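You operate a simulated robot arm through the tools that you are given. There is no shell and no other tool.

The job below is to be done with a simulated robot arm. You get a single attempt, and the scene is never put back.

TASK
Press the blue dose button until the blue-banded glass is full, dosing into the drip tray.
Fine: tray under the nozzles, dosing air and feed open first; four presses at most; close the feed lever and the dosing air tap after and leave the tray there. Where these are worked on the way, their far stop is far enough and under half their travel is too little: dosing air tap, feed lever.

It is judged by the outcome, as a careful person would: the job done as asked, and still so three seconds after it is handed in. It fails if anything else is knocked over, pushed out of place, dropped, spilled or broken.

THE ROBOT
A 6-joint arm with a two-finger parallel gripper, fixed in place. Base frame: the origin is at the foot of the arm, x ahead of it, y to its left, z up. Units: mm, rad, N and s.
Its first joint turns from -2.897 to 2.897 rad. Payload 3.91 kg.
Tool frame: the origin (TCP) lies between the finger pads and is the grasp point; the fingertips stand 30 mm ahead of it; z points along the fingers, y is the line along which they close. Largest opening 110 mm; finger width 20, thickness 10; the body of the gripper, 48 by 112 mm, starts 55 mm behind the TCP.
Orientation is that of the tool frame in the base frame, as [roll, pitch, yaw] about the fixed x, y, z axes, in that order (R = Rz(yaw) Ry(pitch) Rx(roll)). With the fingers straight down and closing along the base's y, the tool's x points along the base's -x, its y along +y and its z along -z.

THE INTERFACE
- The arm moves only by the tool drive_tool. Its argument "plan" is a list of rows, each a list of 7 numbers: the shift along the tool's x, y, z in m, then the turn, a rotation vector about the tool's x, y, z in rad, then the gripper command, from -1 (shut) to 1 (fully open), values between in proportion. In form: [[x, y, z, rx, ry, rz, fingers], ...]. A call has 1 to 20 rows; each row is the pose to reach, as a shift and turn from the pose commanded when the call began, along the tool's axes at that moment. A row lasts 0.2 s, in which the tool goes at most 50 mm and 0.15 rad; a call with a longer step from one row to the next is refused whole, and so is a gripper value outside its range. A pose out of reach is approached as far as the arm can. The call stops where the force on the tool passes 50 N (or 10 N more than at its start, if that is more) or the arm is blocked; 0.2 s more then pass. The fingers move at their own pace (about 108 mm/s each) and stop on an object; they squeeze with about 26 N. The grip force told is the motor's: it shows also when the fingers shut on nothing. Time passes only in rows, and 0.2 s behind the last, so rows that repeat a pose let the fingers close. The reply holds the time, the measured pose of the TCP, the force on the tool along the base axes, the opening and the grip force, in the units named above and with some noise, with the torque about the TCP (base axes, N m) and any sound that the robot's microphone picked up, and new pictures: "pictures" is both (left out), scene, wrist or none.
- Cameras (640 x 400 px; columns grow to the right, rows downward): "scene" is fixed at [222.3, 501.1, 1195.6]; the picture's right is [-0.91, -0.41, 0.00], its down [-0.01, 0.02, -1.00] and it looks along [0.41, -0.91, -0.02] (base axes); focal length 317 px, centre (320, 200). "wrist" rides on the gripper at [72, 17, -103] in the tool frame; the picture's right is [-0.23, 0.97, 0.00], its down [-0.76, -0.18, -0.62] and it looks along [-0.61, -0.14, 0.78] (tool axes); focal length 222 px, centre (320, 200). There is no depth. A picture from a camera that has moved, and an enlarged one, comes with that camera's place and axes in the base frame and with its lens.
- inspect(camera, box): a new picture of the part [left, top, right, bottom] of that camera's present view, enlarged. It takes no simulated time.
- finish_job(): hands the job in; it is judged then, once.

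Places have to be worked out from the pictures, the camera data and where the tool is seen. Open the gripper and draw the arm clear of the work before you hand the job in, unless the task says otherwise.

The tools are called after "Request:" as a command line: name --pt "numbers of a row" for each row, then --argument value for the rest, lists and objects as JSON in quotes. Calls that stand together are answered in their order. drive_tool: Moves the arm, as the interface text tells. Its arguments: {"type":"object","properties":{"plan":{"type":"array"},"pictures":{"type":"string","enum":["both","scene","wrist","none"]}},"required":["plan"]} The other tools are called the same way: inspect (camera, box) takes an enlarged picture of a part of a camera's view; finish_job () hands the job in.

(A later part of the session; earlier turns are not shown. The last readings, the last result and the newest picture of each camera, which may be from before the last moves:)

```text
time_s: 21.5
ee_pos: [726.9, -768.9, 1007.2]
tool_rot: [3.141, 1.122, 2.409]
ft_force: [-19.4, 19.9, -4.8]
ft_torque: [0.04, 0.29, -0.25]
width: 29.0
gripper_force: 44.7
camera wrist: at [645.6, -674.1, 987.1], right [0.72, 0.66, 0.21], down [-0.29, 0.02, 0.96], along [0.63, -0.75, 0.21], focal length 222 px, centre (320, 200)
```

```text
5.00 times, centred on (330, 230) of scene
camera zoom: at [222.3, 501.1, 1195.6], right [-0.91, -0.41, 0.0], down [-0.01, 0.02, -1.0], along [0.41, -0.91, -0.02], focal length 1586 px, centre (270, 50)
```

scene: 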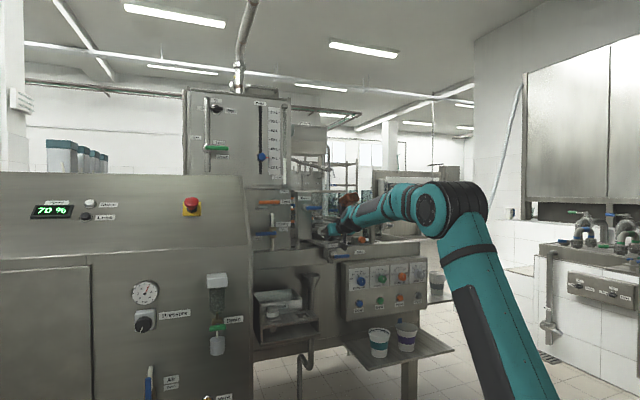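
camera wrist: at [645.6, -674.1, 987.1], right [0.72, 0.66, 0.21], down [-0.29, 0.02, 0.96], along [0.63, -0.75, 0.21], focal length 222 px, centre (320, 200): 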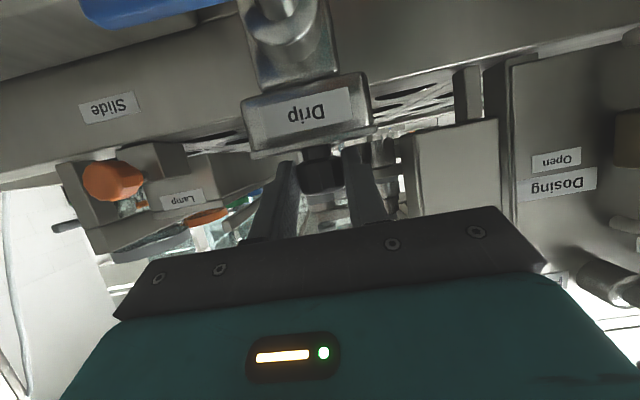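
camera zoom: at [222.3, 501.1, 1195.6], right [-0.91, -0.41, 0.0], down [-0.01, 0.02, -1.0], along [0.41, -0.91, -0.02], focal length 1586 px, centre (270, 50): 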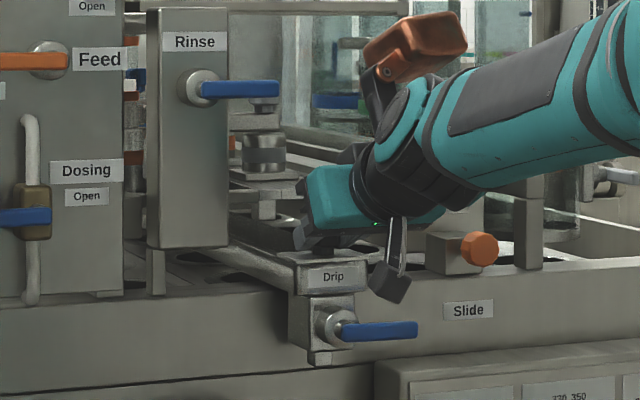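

The trough now lies about under the front nozzle (knob v≈6, nozzle estimated between -10 and +5). I'll relieve the radial load and creep further right in 4 mm steps to find the end stop.

Request:
drive_tool --pt "0.0006 0 -0.0013 0 0 0 -1" --pt "0.0007 -0.004 -0.0016 0 0 0 -1" --pt "0.0009 -0.008 -0.0019 0 0 0 -1" --pt "0.001 -0.012 -0.0022 0 0 0 -1" --pt "0.0012 -0.016 -0.0025 0 0 0 -1" --pictures "both"

```text
time_s: 22.7
ee_pos: [715.6, -779.8, 1008.3]
tool_rot: [-3.14, 1.122, 2.411]
ft_force: [17.0, -12.0, 4.1]
ft_torque: [-0.17, -0.23, -0.26]
width: 29.1
gripper_force: 45.4
camera wrist: at [635.1, -684.6, 986.9], right [0.72, 0.66, 0.21], down [-0.29, 0.02, 0.96], along [0.63, -0.75, 0.21], focal length 222 px, centre (320, 200)
```

scene: 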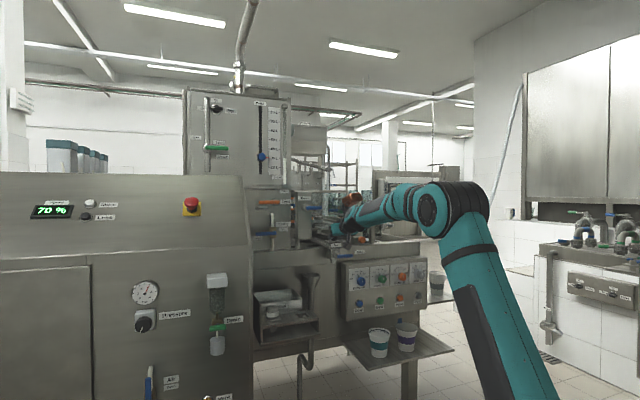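
wrist: 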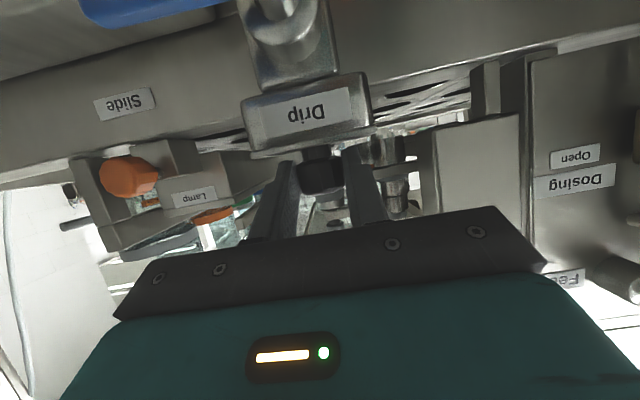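

No stop felt yet at 104 mm. I'll look closely at the nozzles against the trough before going any further.

Request:
inspect --camera "scene" --box '[300, 200, 360, 260]'

Request:
inspect --camera "wrist" --box '[290, 90, 450, 230]'

```text
6.67 times, centred on (330, 230) of scene
camera zoom: at [222.3, 501.1, 1195.6], right [-0.91, -0.41, 0.0], down [-0.01, 0.02, -1.0], along [0.41, -0.91, -0.02], focal length 2115 px, centre (253, 0)
```

zoom: 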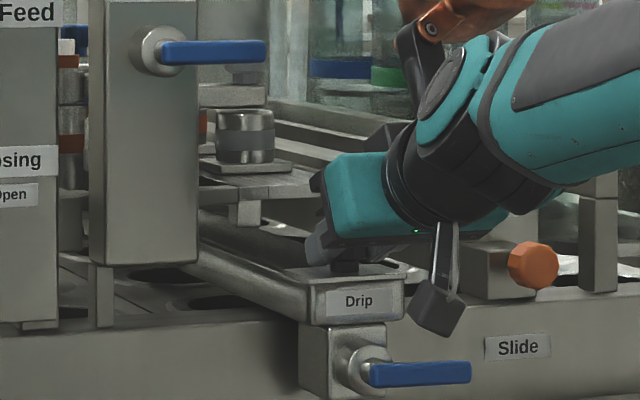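

```text
2.86 times, centred on (370, 160) of wrist
camera zoom: at [635.1, -684.6, 986.9], right [0.72, 0.66, 0.21], down [-0.29, 0.02, 0.96], along [0.63, -0.75, 0.21], focal length 635 px, centre (177, 314)
```

zoom: 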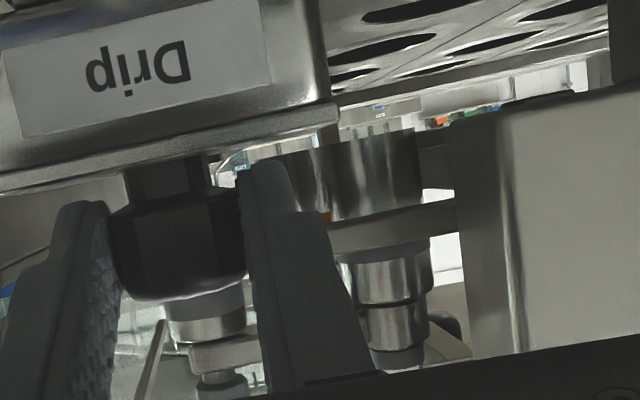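

Two wrist views put the front nozzle at v≈-11 mm, and the knob is now at v≈-11.5, so the trough is already lined up. I'll test gently with 6 mm more to see whether the end stop is right here.

Request:
drive_tool --pt "-0.0004 0 0.0008 0 0 0 -1" --pt "-0.0003 -0.003 0.0006 0 0 0 -1" --pt "-0.0002 -0.006 0.0003 0 0 0 -1" --pt "-0.0002 -0.006 0.0003 0 0 0 -1" --pictures "none"

```text
time_s: 23.7
ee_pos: [711.8, -784.4, 1008.6]
tool_rot: [3.14, 1.123, 2.41]
ft_force: [16.4, -12.0, 8.8]
ft_torque: [-0.23, -0.24, -0.28]
width: 28.9
gripper_force: 45.2
```

Still sliding freely at 110 mm. I'll try another 8 mm in small steps to find the stop, staying within the trough's width of the nozzle line.

Request:
drive_tool --pt "0.0003 -0.002 -0.0004 0 0 0 -1" --pt "0.0004 -0.004 -0.0006 0 0 0 -1" --pt "0.0005 -0.006 -0.0008 0 0 0 -1" --pt "0.0006 -0.008 -0.001 0 0 0 -1" --pt "0.0006 -0.008 -0.001 0 0 0 -1" --pictures "wrist"

```text
time_s: 24.6
ee_pos: [711.6, -784.7, 1008.3]
tool_rot: [3.138, 1.118, 2.414]
ft_force: [45.3, 14.2, 1.6]
ft_torque: [-0.46, -0.81, 0.51]
width: 29.3
gripper_force: 45.0
stopped in row 4: the force on the tool passed its limit at 52 N (the readings are from after the stop); the commanded pose is now the measured one
camera wrist: at [630.0, -689.5, 987.1], right [0.72, 0.66, 0.21], down [-0.29, 0.02, 0.96], along [0.63, -0.75, 0.21], focal length 222 px, centre (320, 200)
```

wrist: 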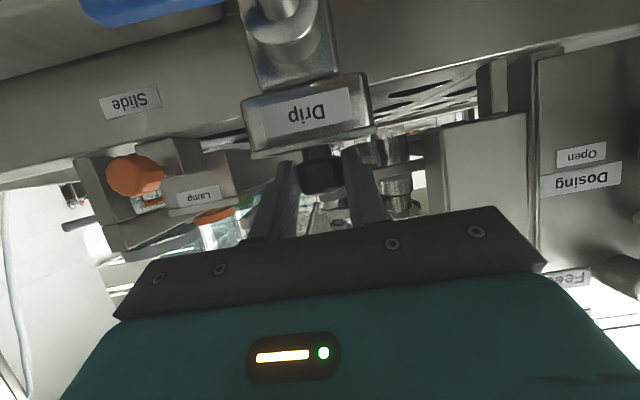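

The end stop is at 110 mm of travel (about 41 N lateral), so the tray is fully under the nozzles. I'll open the fingers and withdraw straight back.

Request:
drive_tool --pt "0 0 0 0 0 0 0.2" --pt "0 0 0 0 0 0 0.2" --pt "0 0 0 0 0 0 0.2" --pt "0.009 0 -0.0239 0 0 0 0.2" --pt "0.0181 0 -0.0479 0 0 0 0.2" --pt "0.0271 0 -0.0718 0 0 0 0.2" --pt "0.0271 0 -0.11 0 0 0 0.2" --pictures "both"

```text
time_s: 26.1
ee_pos: [625.0, -713.3, 1031.7]
tool_rot: [3.139, 1.121, 2.409]
ft_force: [-0.8, -0.3, -0.8]
ft_torque: [-0.03, -0.06, 0.03]
width: 66.1
gripper_force: 0.1
camera wrist: at [543.5, -619.0, 1010.6], right [0.72, 0.66, 0.21], down [-0.29, 0.02, 0.96], along [0.63, -0.75, 0.21], focal length 222 px, centre (320, 200)
```

scene: 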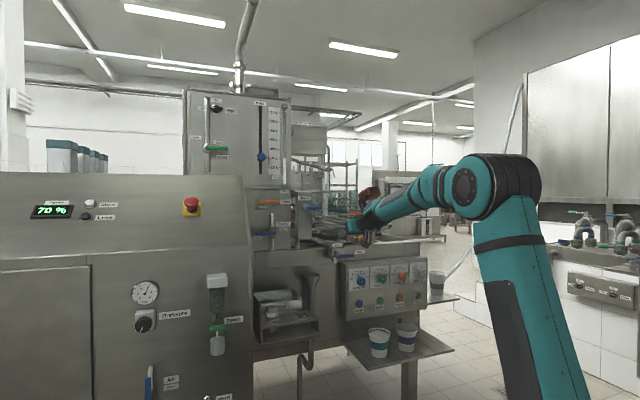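
wrist: 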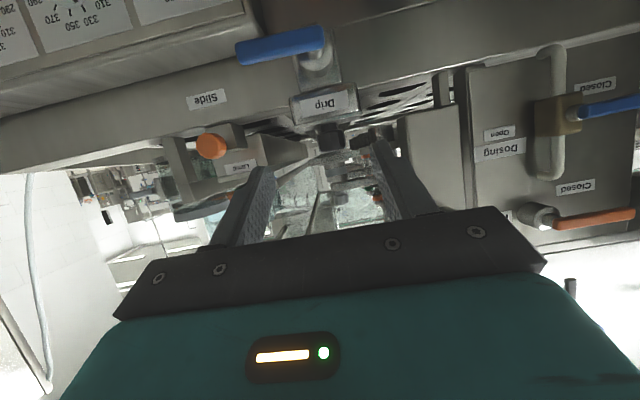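

Clear of the knob. I'll check the tray's place and the two taps from here.

Request:
inspect --camera "wrist" --box '[460, 30, 640, 240]'

Request:
inspect --camera "scene" --box '[290, 200, 370, 270]'

Request:
inspect --camera "wrist" --box '[260, 80, 420, 240]'

```text
1.90 times, centred on (550, 135) of wrist
camera zoom: at [543.5, -619.0, 1010.6], right [0.72, 0.66, 0.21], down [-0.29, 0.02, 0.96], along [0.63, -0.75, 0.21], focal length 423 px, centre (-118, 324)
```

zoom: 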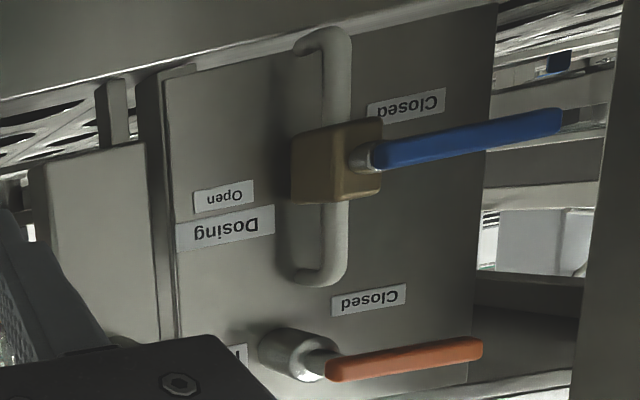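

```text
5.71 times, centred on (330, 235) of scene
camera zoom: at [222.3, 501.1, 1195.6], right [-0.91, -0.41, 0.0], down [-0.01, 0.02, -1.0], along [0.41, -0.91, -0.02], focal length 1813 px, centre (263, 0)
```

zoom: 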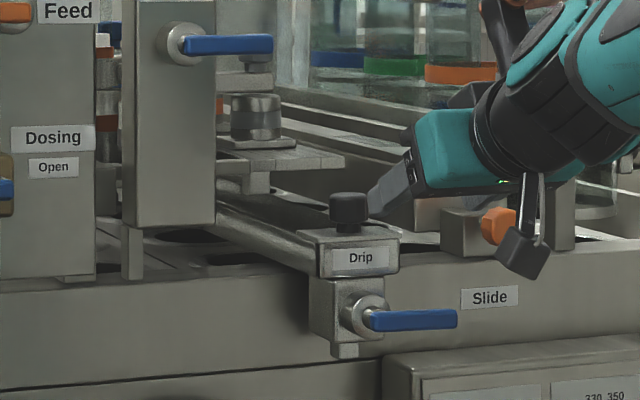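

```text
2.50 times, centred on (340, 160) of wrist
camera zoom: at [543.5, -619.0, 1010.6], right [0.72, 0.66, 0.21], down [-0.29, 0.02, 0.96], along [0.63, -0.75, 0.21], focal length 555 px, centre (270, 300)
```

zoom: 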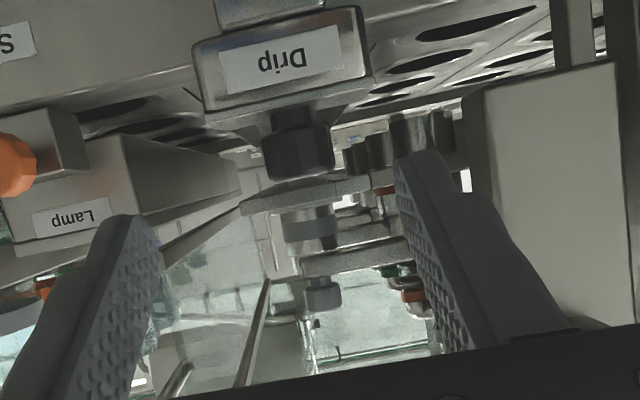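

The trough now runs under the nozzle plate. From two views the Dosing lever's tip is at (989,-553,1028), with its pivot near v≈260, z≈1030. I'll shut the fingers and move across to a stand-off in front of and just below that lever, with the tool kept roughly radial.

Request:
drive_tool --pt "-0.0007 0.0437 0.0081 -0.0234 -0.0013 -0.0113 -1" --pt "-0.0015 0.0875 0.0161 -0.0469 -0.0026 -0.0226 -1" --pt "-0.0022 0.1312 0.0242 -0.0703 -0.0039 -0.0339 -1" --pt "-0.0029 0.175 0.0322 -0.0937 -0.0051 -0.0451 -1" --pt "-0.0036 0.2187 0.0403 -0.1171 -0.0064 -0.0564 -1" --pt "-0.0044 0.2625 0.0483 -0.1406 -0.0077 -0.0677 -1" --pt "-0.0051 0.3062 0.0564 -0.164 -0.009 -0.079 -1" --pt "-0.0051 0.3062 0.0564 -0.164 -0.009 -0.079 -1" --pictures "both"

```text
time_s: 27.9
ee_pos: [868.0, -520.3, 1012.9]
tool_rot: [3.139, 1.132, 2.593]
ft_force: [0.2, 0.5, 0.2]
ft_torque: [-0.02, -0.01, 0.02]
width: 0.0
gripper_force: 26.3
camera wrist: at [770.3, -442.0, 991.3], right [0.59, 0.78, 0.21], down [-0.3, -0.03, 0.95], along [0.75, -0.62, 0.22], focal length 222 px, centre (320, 200)
```

scene: 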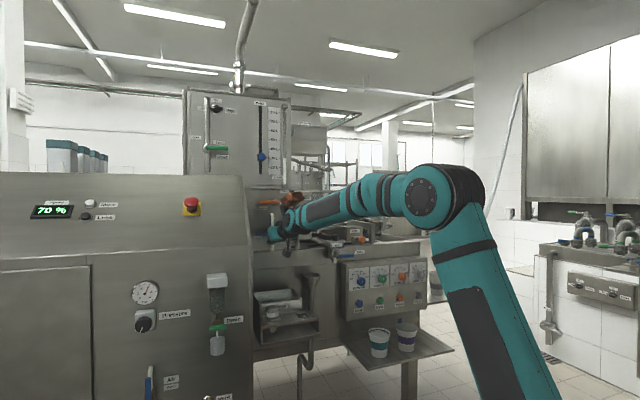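
wrist: 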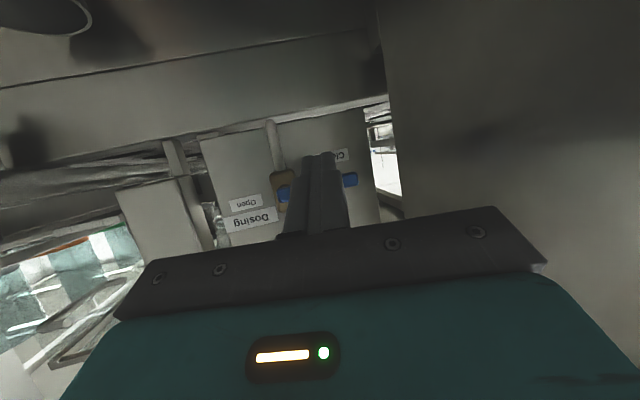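

I'll zoom in on the fingertip and the lever to check their alignment.

Request:
inspect --camera "wrist" --box '[250, 120, 410, 240]'

Request:
inspect --camera "scene" --box '[240, 180, 340, 270]'

```text
3.33 times, centred on (330, 180) of wrist
camera zoom: at [770.3, -442.0, 991.3], right [0.59, 0.78, 0.21], down [-0.3, -0.03, 0.95], along [0.75, -0.62, 0.22], focal length 740 px, centre (287, 267)
```

zoom: 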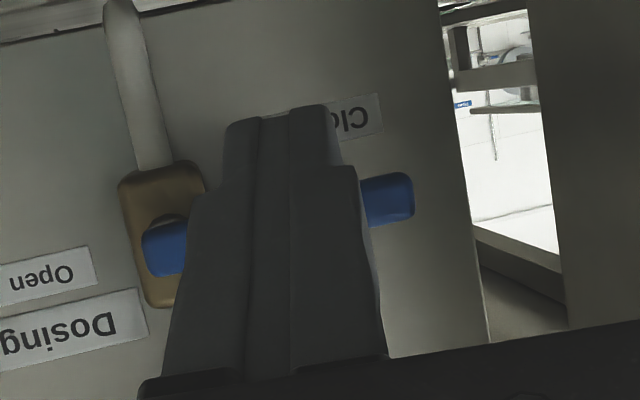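

```text
4.44 times, centred on (290, 225) of scene
camera zoom: at [222.3, 501.1, 1195.6], right [-0.91, -0.41, 0.0], down [-0.01, 0.02, -1.0], along [0.41, -0.91, -0.02], focal length 1410 px, centre (453, 89)
```

zoom: 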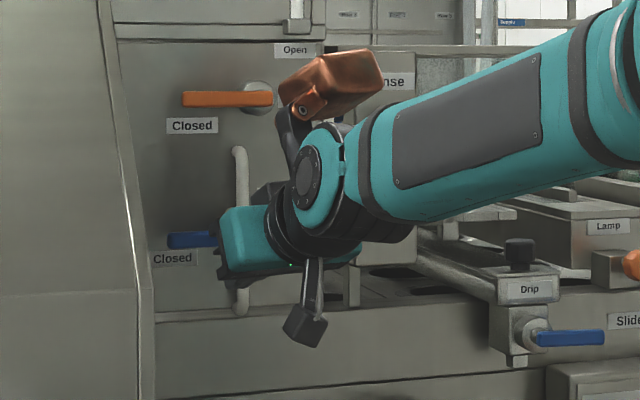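

The lever spans v≈243–332 with its pivot near v≈251, z≈1029, and the finger lines up with its mid-outer part from just below. I'll advance under the lever about 91 mm, slightly lower for clearance.

Request:
drive_tool --pt "-0.0069 0 0.017 0 0 0 -1" --pt "-0.0138 0 0.0339 0 0 0 -1" --pt "-0.0206 0 0.0509 0 0 0 -1" --pt "-0.0275 0 0.0678 0 0 0 -1" --pt "-0.0344 0 0.0848 0 0 0 -1" --pictures "both"

```text
time_s: 29.1
ee_pos: [946.2, -569.0, 1008.3]
tool_rot: [-3.14, 1.134, 2.596]
ft_force: [0.1, 0.1, 1.0]
ft_torque: [0.01, 0.02, 0.01]
width: 0.0
gripper_force: 26.4
camera wrist: at [848.4, -489.9, 985.5], right [0.59, 0.78, 0.21], down [-0.3, -0.03, 0.95], along [0.75, -0.62, 0.22], focal length 222 px, centre (320, 200)
```

scene: 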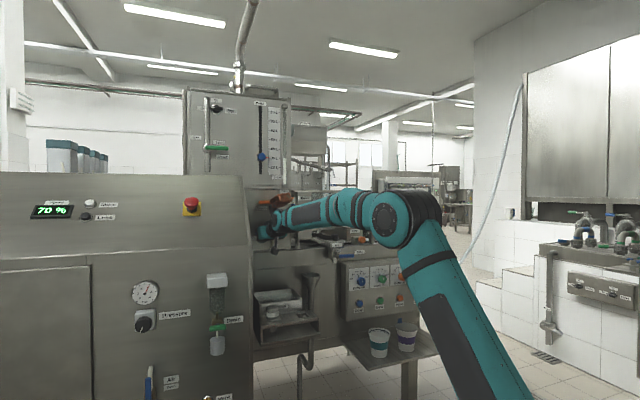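
wrist: 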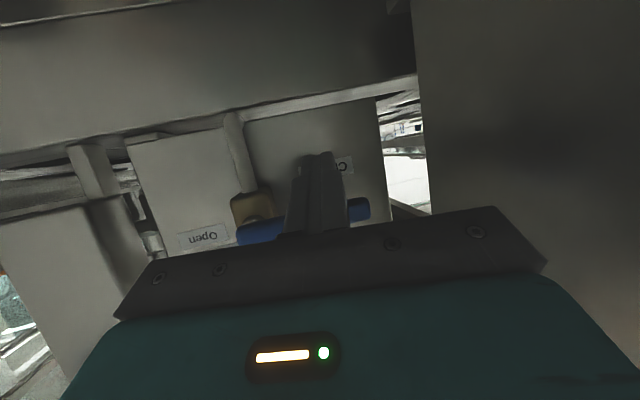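

The finger is under the lever and overlaps it in depth, with no contact yet. I'll push up along the lever's arc for the first 30°, to confirm that it turns this way.

Request:
drive_tool --pt "-0.0061 0 -0.0029 0 0 0 -1" --pt "-0.0122 0 -0.0057 0 0 0 -1" --pt "-0.019 0.0014 -0.0085 0 0 0 -1" --pt "-0.0258 0.0028 -0.0112 0 0 0 -1" --pt "-0.0325 0.0023 -0.0145 0 0 0 -1" --pt "-0.0391 0.0018 -0.0177 0 0 0 -1" --pictures "both"

```text
time_s: 30.6
ee_pos: [946.6, -567.3, 1050.7]
tool_rot: [-3.142, 1.132, 2.595]
ft_force: [-0.2, 1.1, -2.3]
ft_torque: [-0.02, 0.02, -0.02]
width: 0.1
gripper_force: 26.3
camera wrist: at [850.0, -488.0, 1028.3], right [0.59, 0.78, 0.21], down [-0.3, -0.03, 0.95], along [0.75, -0.62, 0.22], focal length 222 px, centre (320, 200)
```

scene: 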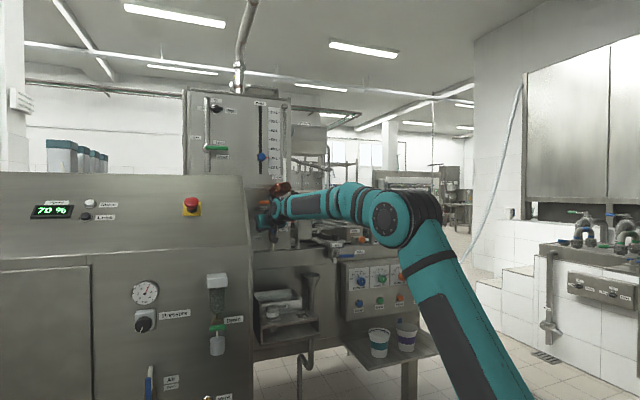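
wrist: 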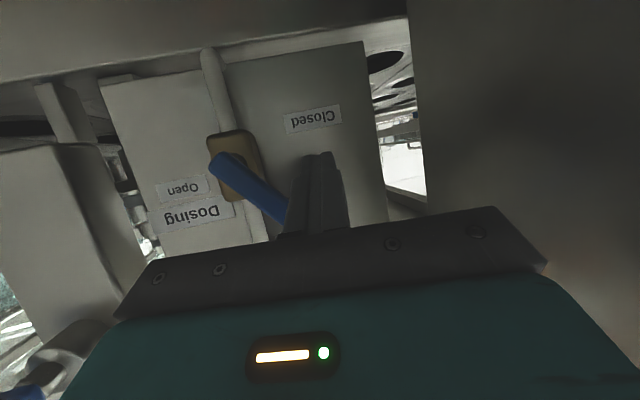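

The lever is turning up with almost no force. Before continuing I'll check that the copper box stays clear of the Feed lever above.

Request:
inspect --camera "scene" --box '[240, 170, 340, 260]'

Request:
inspect --camera "wrist" --box '[180, 110, 380, 250]'

```text
4.44 times, centred on (290, 215) of scene
camera zoom: at [222.3, 501.1, 1195.6], right [-0.91, -0.41, 0.0], down [-0.01, 0.02, -1.0], along [0.41, -0.91, -0.02], focal length 1410 px, centre (453, 133)
```

zoom: 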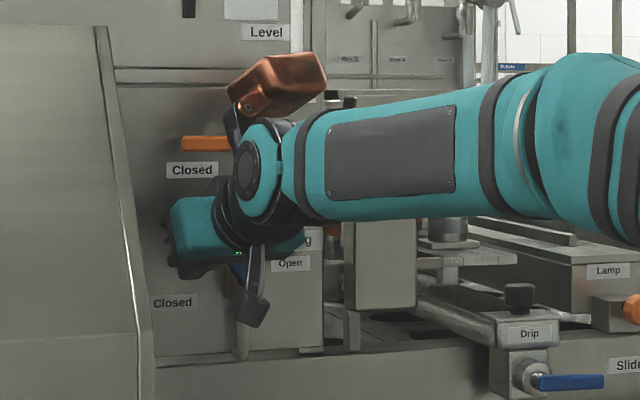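

```text
2.86 times, centred on (280, 180) of wrist
camera zoom: at [850.0, -488.0, 1028.3], right [0.59, 0.78, 0.21], down [-0.3, -0.03, 0.95], along [0.75, -0.62, 0.22], focal length 635 px, centre (434, 257)
```

zoom: 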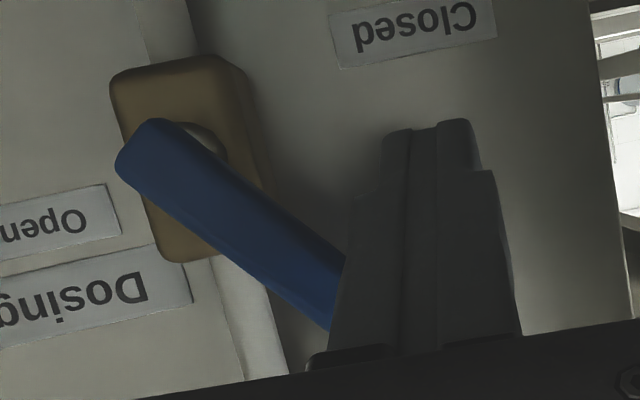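

The box stays well in front of the hopper face. I'll carry on along the arc toward vertical, until the end stop is felt.

Request:
drive_tool --pt "-0.0061 -0.0023 -0.0036 0 0 0 -1" --pt "-0.0122 -0.0047 -0.0071 0 0 0 -1" --pt "-0.0173 -0.0087 -0.0107 0 0 0 -1" --pt "-0.0224 -0.0127 -0.0143 0 0 0 -1" --pt "-0.0262 -0.0181 -0.0177 0 0 0 -1" --pt "-0.03 -0.0235 -0.0211 0 0 0 -1" --pt "-0.0321 -0.03 -0.0242 0 0 0 -1" --pt "-0.0343 -0.0364 -0.0272 0 0 0 -1" --pt "-0.035 -0.041 -0.029 0 0 0 -1" --pictures "both"

```text
time_s: 32.5
ee_pos: [924.4, -587.8, 1088.6]
tool_rot: [3.137, 1.125, 2.599]
ft_force: [42.0, 39.5, 0.1]
ft_torque: [-0.08, 0.11, 0.34]
width: 0.0
gripper_force: 26.2
stopped in row 9: the force on the tool passed its limit at 56 N (the readings are from after the stop); the commanded pose is now the measured one
camera wrist: at [826.7, -509.6, 1067.5], right [0.58, 0.79, 0.21], down [-0.29, -0.03, 0.96], along [0.76, -0.62, 0.21], focal length 222 px, centre (320, 200)
```

scene: 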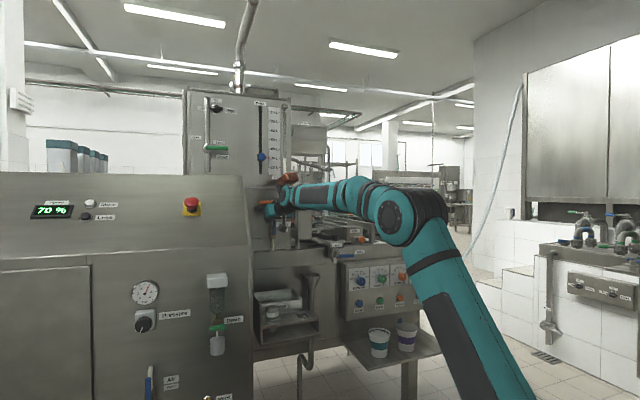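
wrist: 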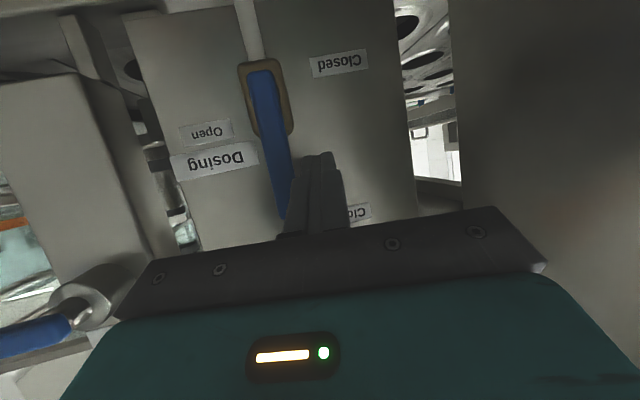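

The Dosing lever is now vertical along its pipe, and I felt the hard stop (56 N), so the dosing air is open. I'll ease off sideways and withdraw.

Request:
drive_tool --pt "0 0.006 0 0 0 0 -1" --pt "0 0.012 0 0 0 0 -1" --pt "0.013 0.012 -0.0271 0 0 0 -1" --pt "0.0259 0.012 -0.0541 0 0 0 -1" --pt "0.0388 0.012 -0.0812 0 0 0 -1" --pt "0.0474 0.012 -0.0993 0 0 0 -1" --pictures "both"

```text
time_s: 33.9
ee_pos: [831.0, -527.3, 1089.8]
tool_rot: [3.136, 1.126, 2.59]
ft_force: [-0.1, -0.3, -0.5]
ft_torque: [0.05, -0.05, 0.02]
width: 0.1
gripper_force: 26.3
camera wrist: at [733.4, -448.2, 1068.0], right [0.59, 0.78, 0.21], down [-0.29, -0.03, 0.96], along [0.75, -0.62, 0.21], focal length 222 px, centre (320, 200)
```

scene: 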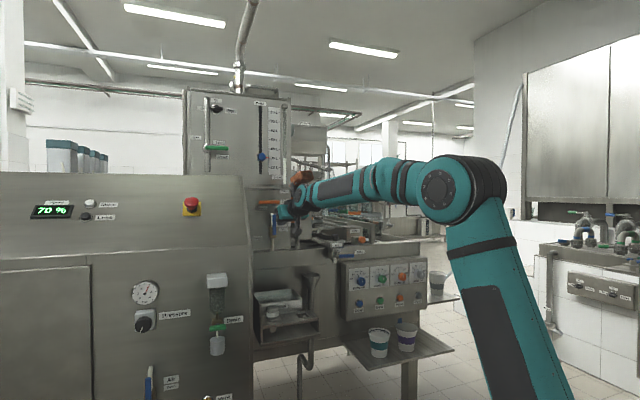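
wrist: 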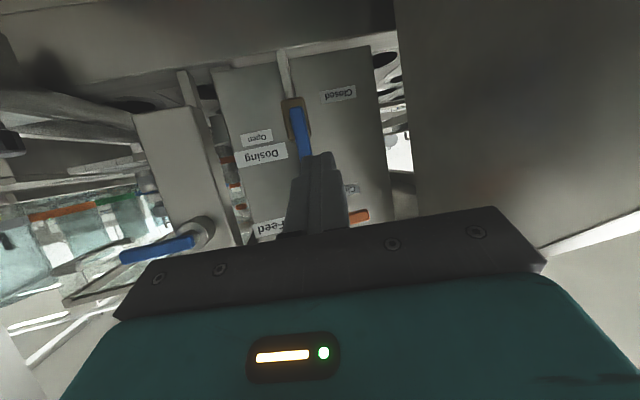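

Request:
inspect --camera "wrist" --box '[220, 80, 420, 250]'

Request:
inspect --camera "scene" --box '[240, 170, 340, 260]'

```text
2.35 times, centred on (320, 165) of wrist
camera zoom: at [733.4, -448.2, 1068.0], right [0.59, 0.78, 0.21], down [-0.29, -0.03, 0.96], along [0.75, -0.62, 0.21], focal length 523 px, centre (320, 282)
```

zoom: 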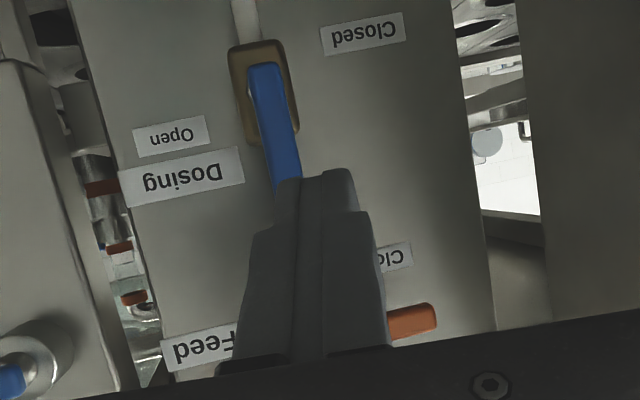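

```text
4.44 times, centred on (290, 215) of scene
camera zoom: at [222.3, 501.1, 1195.6], right [-0.91, -0.41, 0.0], down [-0.01, 0.02, -1.0], along [0.41, -0.91, -0.02], focal length 1410 px, centre (453, 133)
```

zoom: 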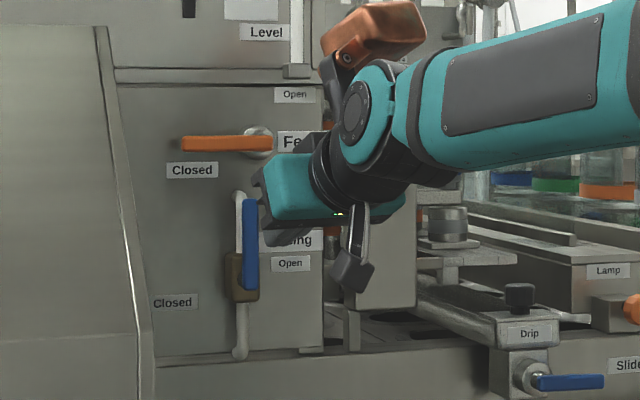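

The Dosing lever is confirmed vertical at "Open". The Feed lever's tip is at v≈315 and its pivot at about v≈238, z≈1158. I'll rise and slip the closed fingers under it.

Request:
drive_tool --pt "-0.0243 0.0058 0.0022 0 0 0 -1" --pt "-0.0486 0.0117 0.0043 0 0 0 -1" --pt "-0.0568 0.0117 0.0215 0 0 0 -1" --pt "-0.065 0.0117 0.0386 0 0 0 -1" --pt "-0.0731 0.0117 0.0558 0 0 0 -1" --pt "-0.0813 0.0117 0.0729 0 0 0 -1" --pt "-0.0895 0.0117 0.0901 0 0 0 -1" --pictures "both"

```text
time_s: 35.5
ee_pos: [940.9, -578.9, 1132.9]
tool_rot: [3.136, 1.127, 2.592]
ft_force: [-0.4, -0.5, 0.4]
ft_torque: [-0.01, 0.01, 0.0]
width: 0.1
gripper_force: 25.5
camera wrist: at [842.7, -500.2, 1110.9], right [0.59, 0.78, 0.21], down [-0.29, -0.03, 0.96], along [0.75, -0.62, 0.21], focal length 222 px, centre (320, 200)
```

scene: 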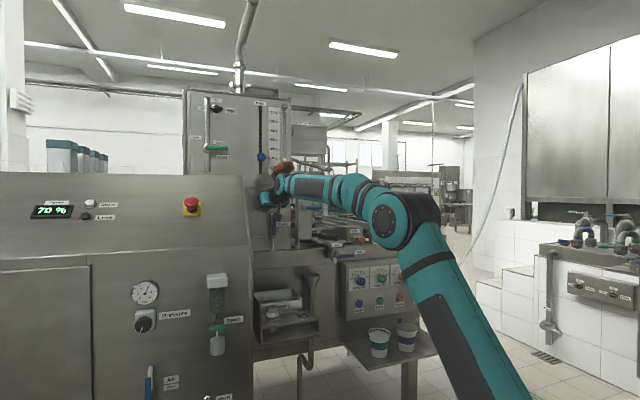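
wrist: 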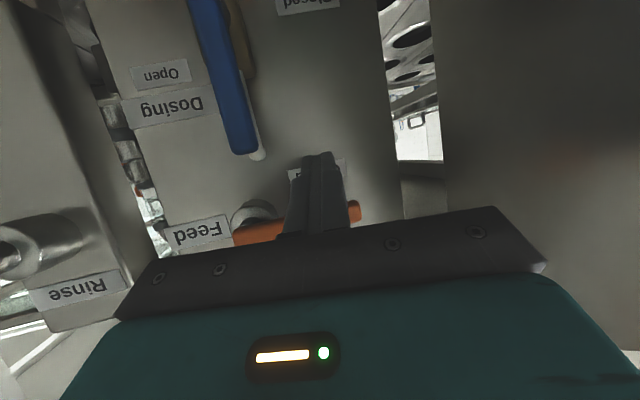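

The finger sits below the Feed lever, between tip and hub. I'll push it up along its arc until the stop.

Request:
drive_tool --pt "-0.007 -0.001 -0.0036 0 0 0 -1" --pt "-0.0141 -0.002 -0.0073 0 0 0 -1" --pt "-0.0208 -0.0007 -0.0101 0 0 0 -1" --pt "-0.0276 0.0007 -0.0129 0 0 0 -1" --pt "-0.0342 0.0002 -0.0162 0 0 0 -1" --pt "-0.0409 -0.0003 -0.0195 0 0 0 -1" --pt "-0.047 -0.0027 -0.0232 0 0 0 -1" --pt "-0.053 -0.005 -0.0268 0 0 0 -1" --pt "-0.0581 -0.009 -0.0304 0 0 0 -1" --pt "-0.0632 -0.013 -0.034 0 0 0 -1" --pt "-0.067 -0.0184 -0.0374 0 0 0 -1" --pt "-0.0707 -0.0238 -0.0408 0 0 0 -1" --pt "-0.0729 -0.0303 -0.0438 0 0 0 -1" --pt "-0.0751 -0.0368 -0.0468 0 0 0 -1" --pt "-0.0758 -0.0423 -0.0488 0 0 0 -1" --pictures "both"

```text
time_s: 38.7
ee_pos: [913.6, -604.4, 1219.1]
tool_rot: [3.132, 1.122, 2.596]
ft_force: [31.2, 28.6, -11.3]
ft_torque: [0.59, -0.41, 0.55]
width: 0.0
gripper_force: 25.9
camera wrist: at [815.4, -526.8, 1197.7], right [0.58, 0.78, 0.21], down [-0.29, -0.04, 0.96], along [0.76, -0.62, 0.21], focal length 222 px, centre (320, 200)
```

scene: 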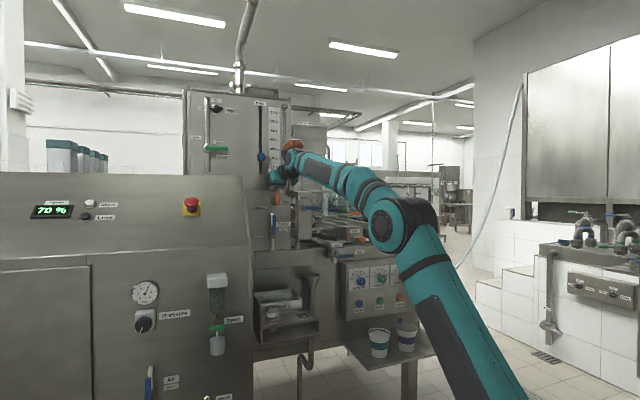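
wrist: 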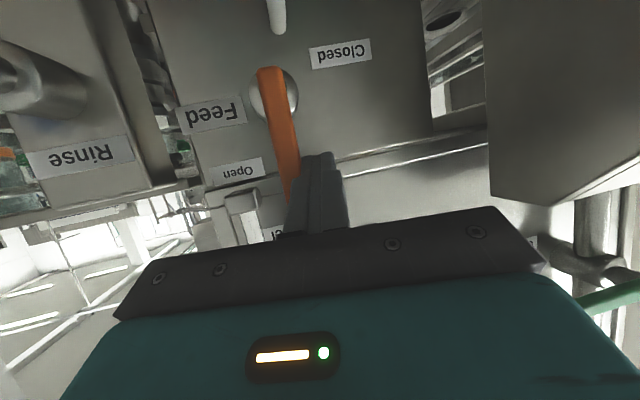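

The Feed lever is vertical and pressing its stop (about 42 N), so feed is open. I'll ease off sideways and withdraw.

Request:
drive_tool --pt "0 0.006 0 0 0 0 -1" --pt "0 0.012 0 0 0 0 -1" --pt "0.013 0.012 -0.0271 0 0 0 -1" --pt "0.0259 0.012 -0.0541 0 0 0 -1" --pt "0.0388 0.012 -0.0812 0 0 0 -1" --pt "0.0517 0.012 -0.1083 0 0 0 -1" --pictures "both"

```text
time_s: 40.1
ee_pos: [810.9, -538.3, 1220.6]
tool_rot: [3.137, 1.125, 2.591]
ft_force: [0.6, 0.3, -0.9]
ft_torque: [0.0, -0.02, 0.0]
width: 0.0
gripper_force: 25.9
camera wrist: at [713.2, -459.0, 1199.5], right [0.59, 0.78, 0.21], down [-0.29, -0.03, 0.96], along [0.75, -0.62, 0.21], focal length 222 px, centre (320, 200)
```

scene: 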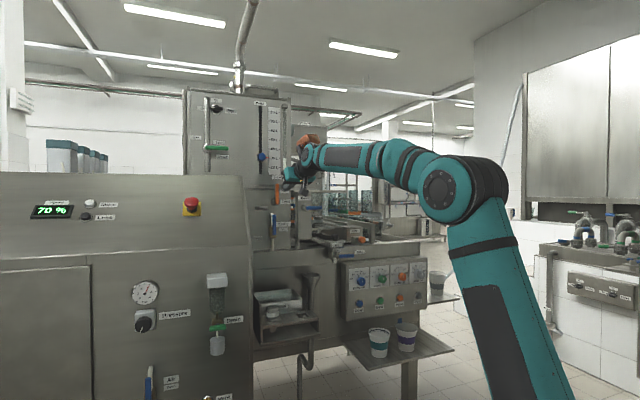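
wrist: 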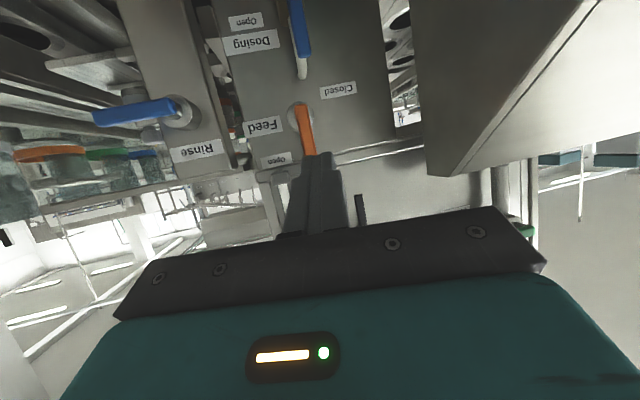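

Both levers stand vertical. Now I'll look at the blue-banded glass to record its level before dosing.

Request:
inspect --camera "scene" --box '[315, 175, 375, 225]'

Request:
inspect --camera "scene" --box '[335, 240, 435, 320]'

Request:
inspect --camera "wrist" --box '[0, 100, 200, 240]'

```text
8.00 times, centred on (345, 200) of scene
camera zoom: at [222.3, 501.1, 1195.6], right [-0.91, -0.41, 0.0], down [-0.01, 0.02, -1.0], along [0.41, -0.91, -0.02], focal length 2538 px, centre (120, 200)
```

zoom: 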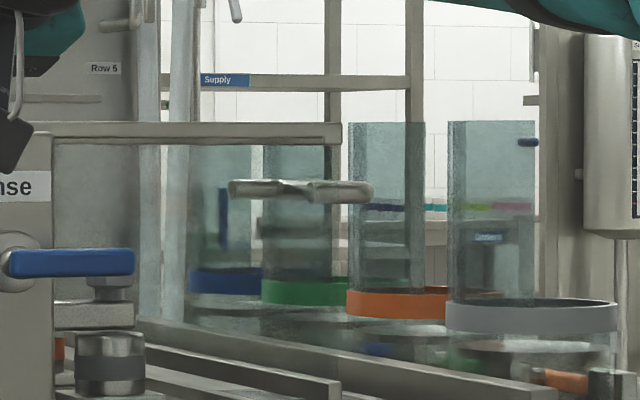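

```text
5.00 times, centred on (385, 280) of scene
camera zoom: at [222.3, 501.1, 1195.6], right [-0.91, -0.41, 0.0], down [-0.01, 0.02, -1.0], along [0.41, -0.91, -0.02], focal length 1586 px, centre (-5, -200)
```

zoom: 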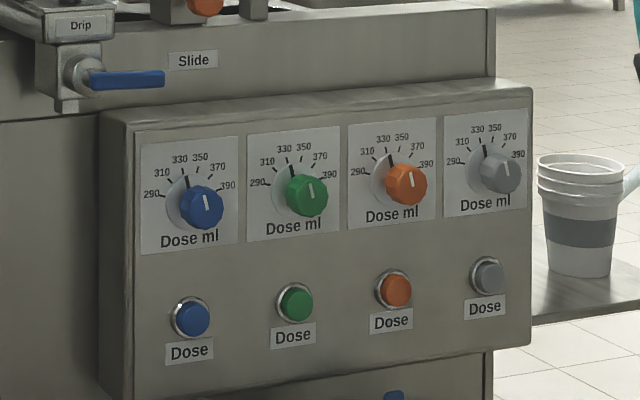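

```text
2.86 times, centred on (100, 170) of wrist
camera zoom: at [713.2, -459.0, 1199.5], right [0.59, 0.78, 0.21], down [-0.29, -0.03, 0.96], along [0.75, -0.62, 0.21], focal length 635 px, centre (949, 286)
```

zoom: 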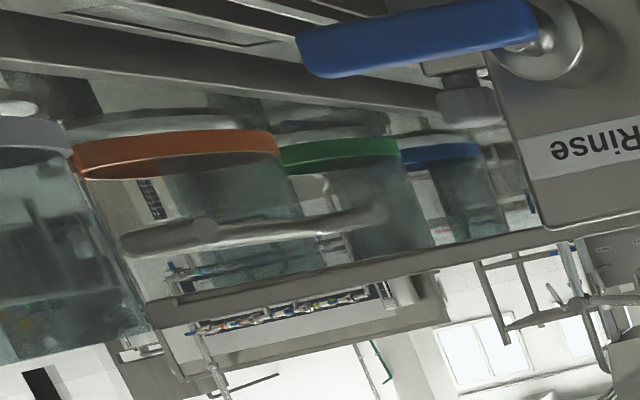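

Feed and Dosing are both open. Next is the blue button, near u≈1065, v≈-126, z≈700. To keep the copper box away from the drip tap lever, I'll press with only the left finger of a part-open gripper. First I'll move to a clear waypoint in front of the machine.

Request:
drive_tool --pt "0.0369 -0.0245 -0.0041 0.0299 0.025 0.0176 -1" --pt "0.0738 -0.0491 -0.0083 0.0598 0.05 0.0353 -0.5" --pt "0.1107 -0.0736 -0.0124 0.0897 0.075 0.0529 0.09" --pt "0.1476 -0.0981 -0.0166 0.1196 0.1 0.0705 0.09" --pt "0.1845 -0.1226 -0.0207 0.1495 0.125 0.0881 0.09" --pt "0.2214 -0.1472 -0.0249 0.1794 0.15 0.1058 0.09" --pt "0.2583 -0.1717 -0.029 0.2093 0.175 0.1234 0.09" --pictures "both"

```text
time_s: 41.7
ee_pos: [604.8, -611.1, 1000.6]
tool_rot: [3.139, 0.951, 2.351]
ft_force: [-0.5, 0.2, 0.1]
ft_torque: [-0.04, -0.02, 0.0]
width: 59.7
gripper_force: 0.1
camera wrist: at [527.7, -510.4, 1000.9], right [0.78, 0.59, 0.19], down [-0.17, -0.08, 0.98], along [0.6, -0.8, 0.04], focal length 222 px, centre (320, 200)
```

scene: 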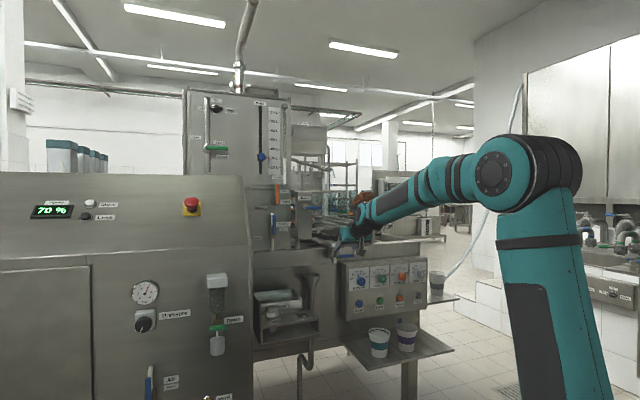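
wrist: 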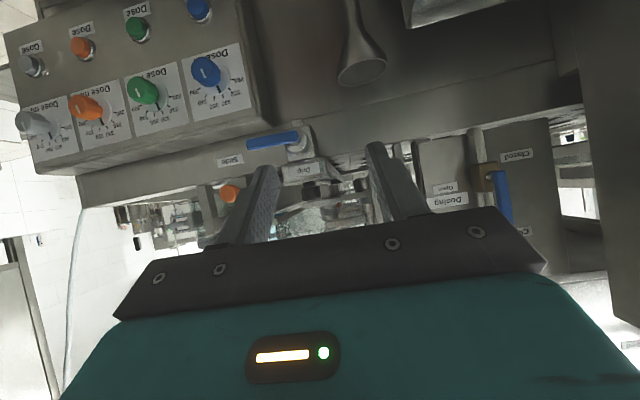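

The blue button now refines to u≈1062, v≈-127, z≈701. I'll descend to a pre-press pose about 95 mm in front of it, with the left finger lined up on the button.

Request:
drive_tool --pt "0.0223 -0.0227 0.0276 0.0167 0.0289 0.0151 0.09" --pt "0.0445 -0.0454 0.0551 0.0334 0.0578 0.0302 0.09" --pt "0.0668 -0.068 0.0827 0.0501 0.0866 0.0453 0.09" --pt "0.0891 -0.0907 0.1103 0.0669 0.1155 0.0604 0.09" --pt "0.1113 -0.1134 0.1378 0.0836 0.1444 0.0755 0.09" --pt "0.1336 -0.1361 0.1654 0.1003 0.1733 0.0906 0.09" --pt "0.1558 -0.1587 0.1929 0.117 0.2021 0.1057 0.09" --pt "0.1781 -0.1814 0.2205 0.1337 0.231 0.1208 0.09" --pictures "both"

```text
time_s: 43.5
ee_pos: [529.7, -794.6, 727.0]
tool_rot: [3.14, 0.717, 2.171]
ft_force: [-0.3, -0.6, 0.4]
ft_torque: [0.03, 0.0, -0.05]
width: 60.1
gripper_force: 0.1
camera wrist: at [475.4, -684.2, 756.5], right [0.9, 0.41, 0.15], down [-0.06, -0.24, 0.97], along [0.44, -0.88, -0.19], focal length 222 px, centre (320, 200)
```

scene: 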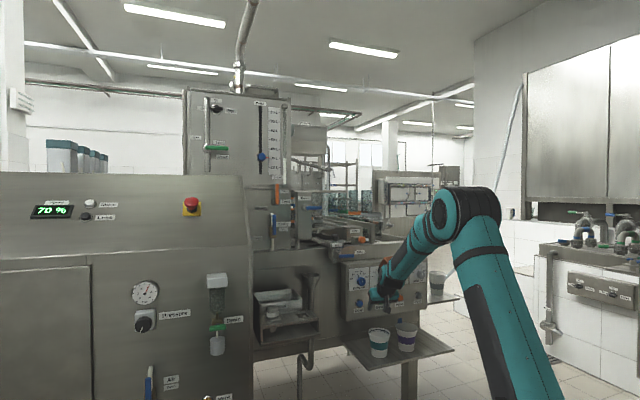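
wrist: 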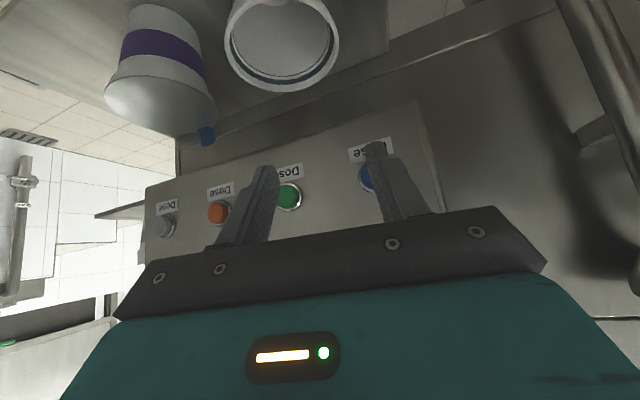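

The left finger is nearly in front of the blue button, and the scene camera still sees the glasses. I'll zoom in for exact alignment.

Request:
inspect --camera "wrist" --box '[240, 110, 440, 240]'

Request:
inspect --camera "scene" --box '[335, 240, 435, 330]'

```text
3.08 times, centred on (340, 175) of wrist
camera zoom: at [475.4, -684.2, 756.5], right [0.9, 0.41, 0.15], down [-0.06, -0.24, 0.97], along [0.44, -0.88, -0.19], focal length 684 px, centre (258, 277)
```

zoom: 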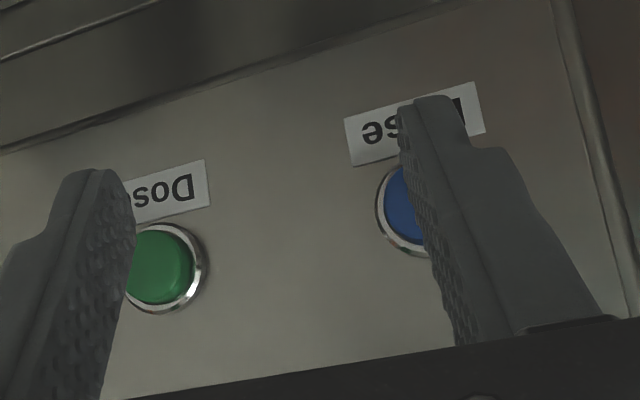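

```text
4.44 times, centred on (385, 285) of scene
camera zoom: at [222.3, 501.1, 1195.6], right [-0.91, -0.41, 0.0], down [-0.01, 0.02, -1.0], along [0.41, -0.91, -0.02], focal length 1410 px, centre (31, -178)
```

zoom: 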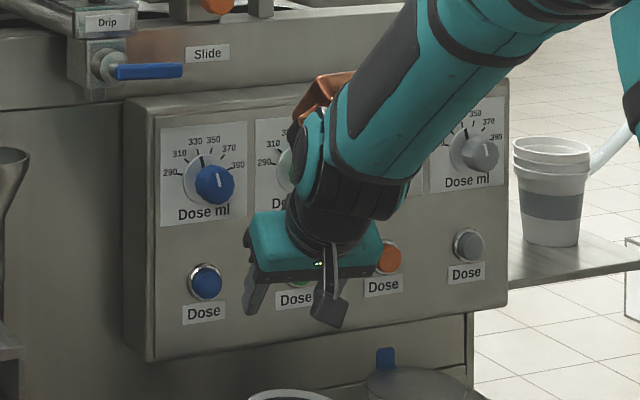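

The blue button centres at about v=-134, z=698, face u≈1058. The finger needs to go 7 mm right and 12 mm down. I'll align and advance to about 14 mm short of it.

Request:
drive_tool --pt "-0.0112 0.001 0.0139 0 0 0 0.09" --pt "-0.0224 0.002 0.0278 0 0 0 0.09" --pt "-0.0336 0.0029 0.0416 0 0 0 0.09" --pt "-0.0448 0.0039 0.0555 0 0 0 0.09" --pt "-0.0448 0.0039 0.0555 0 0 0 0.09" --pictures "both"

```text
time_s: 44.7
ee_pos: [574.0, -849.4, 714.0]
tool_rot: [3.138, 0.718, 2.173]
ft_force: [1.1, -0.3, -0.2]
ft_torque: [-0.01, 0.02, -0.01]
width: 59.9
gripper_force: 0.1
camera wrist: at [518.8, -739.0, 743.7], right [0.9, 0.41, 0.15], down [-0.05, -0.24, 0.97], along [0.43, -0.88, -0.19], focal length 222 px, centre (320, 200)
```

scene: 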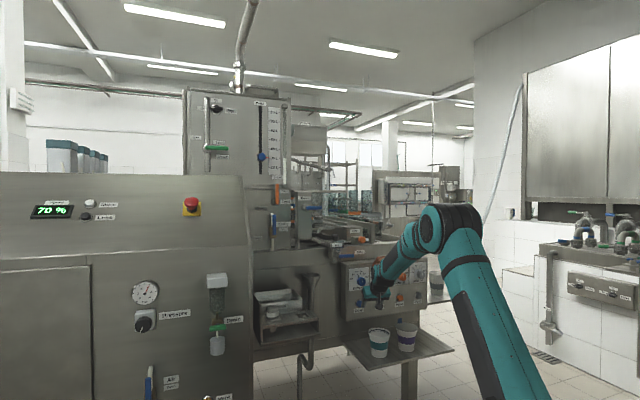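
wrist: 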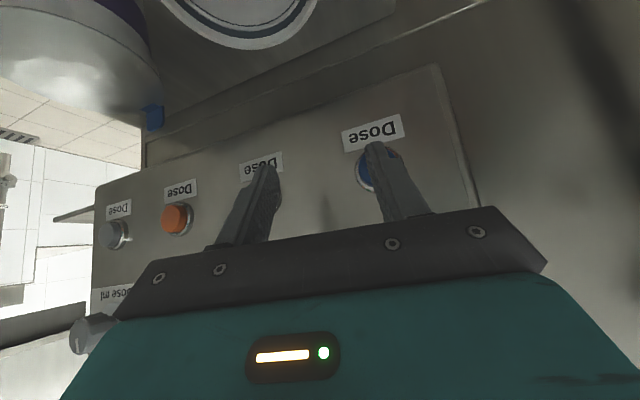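

Request:
inspect --camera "wrist" --box '[230, 110, 440, 240]'

Request:
inspect --camera "scene" --box '[335, 250, 435, 330]'

Request:
inspect --camera "scene" --box '[315, 175, 375, 225]'

```text
3.05 times, centred on (335, 175) of wrist
camera zoom: at [518.8, -739.0, 743.7], right [0.9, 0.41, 0.15], down [-0.05, -0.24, 0.97], along [0.43, -0.88, -0.19], focal length 677 px, centre (274, 276)
```

zoom: 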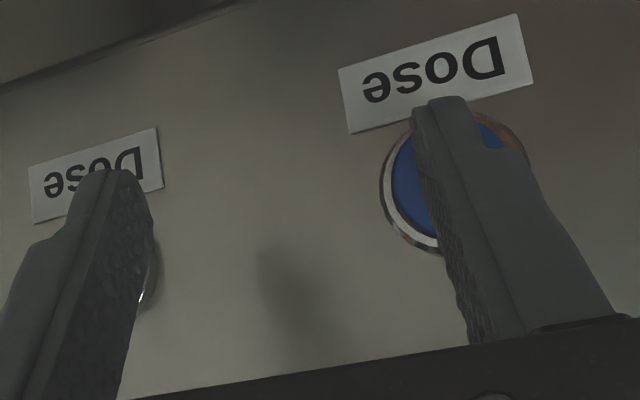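

```text
5.00 times, centred on (385, 290) of scene
camera zoom: at [222.3, 501.1, 1195.6], right [-0.91, -0.41, 0.0], down [-0.01, 0.02, -1.0], along [0.41, -0.91, -0.02], focal length 1586 px, centre (-5, -250)
```

zoom: 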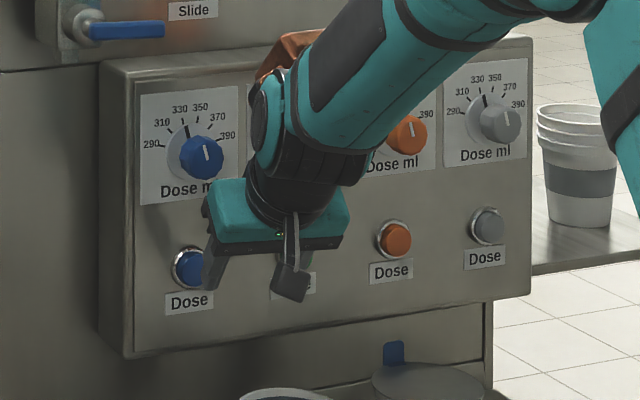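

```text
8.00 times, centred on (345, 200) of scene
camera zoom: at [222.3, 501.1, 1195.6], right [-0.91, -0.41, 0.0], down [-0.01, 0.02, -1.0], along [0.41, -0.91, -0.02], focal length 2538 px, centre (120, 200)
```

zoom: 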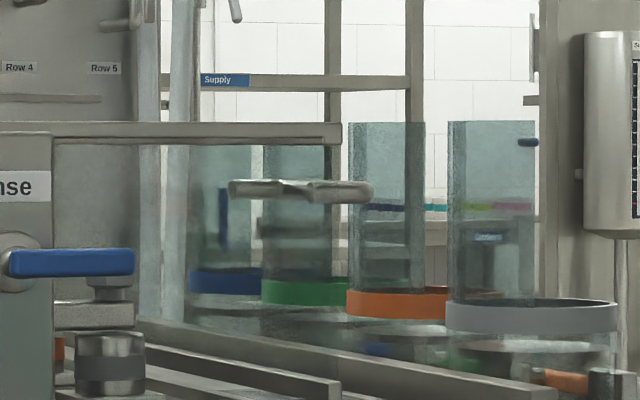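

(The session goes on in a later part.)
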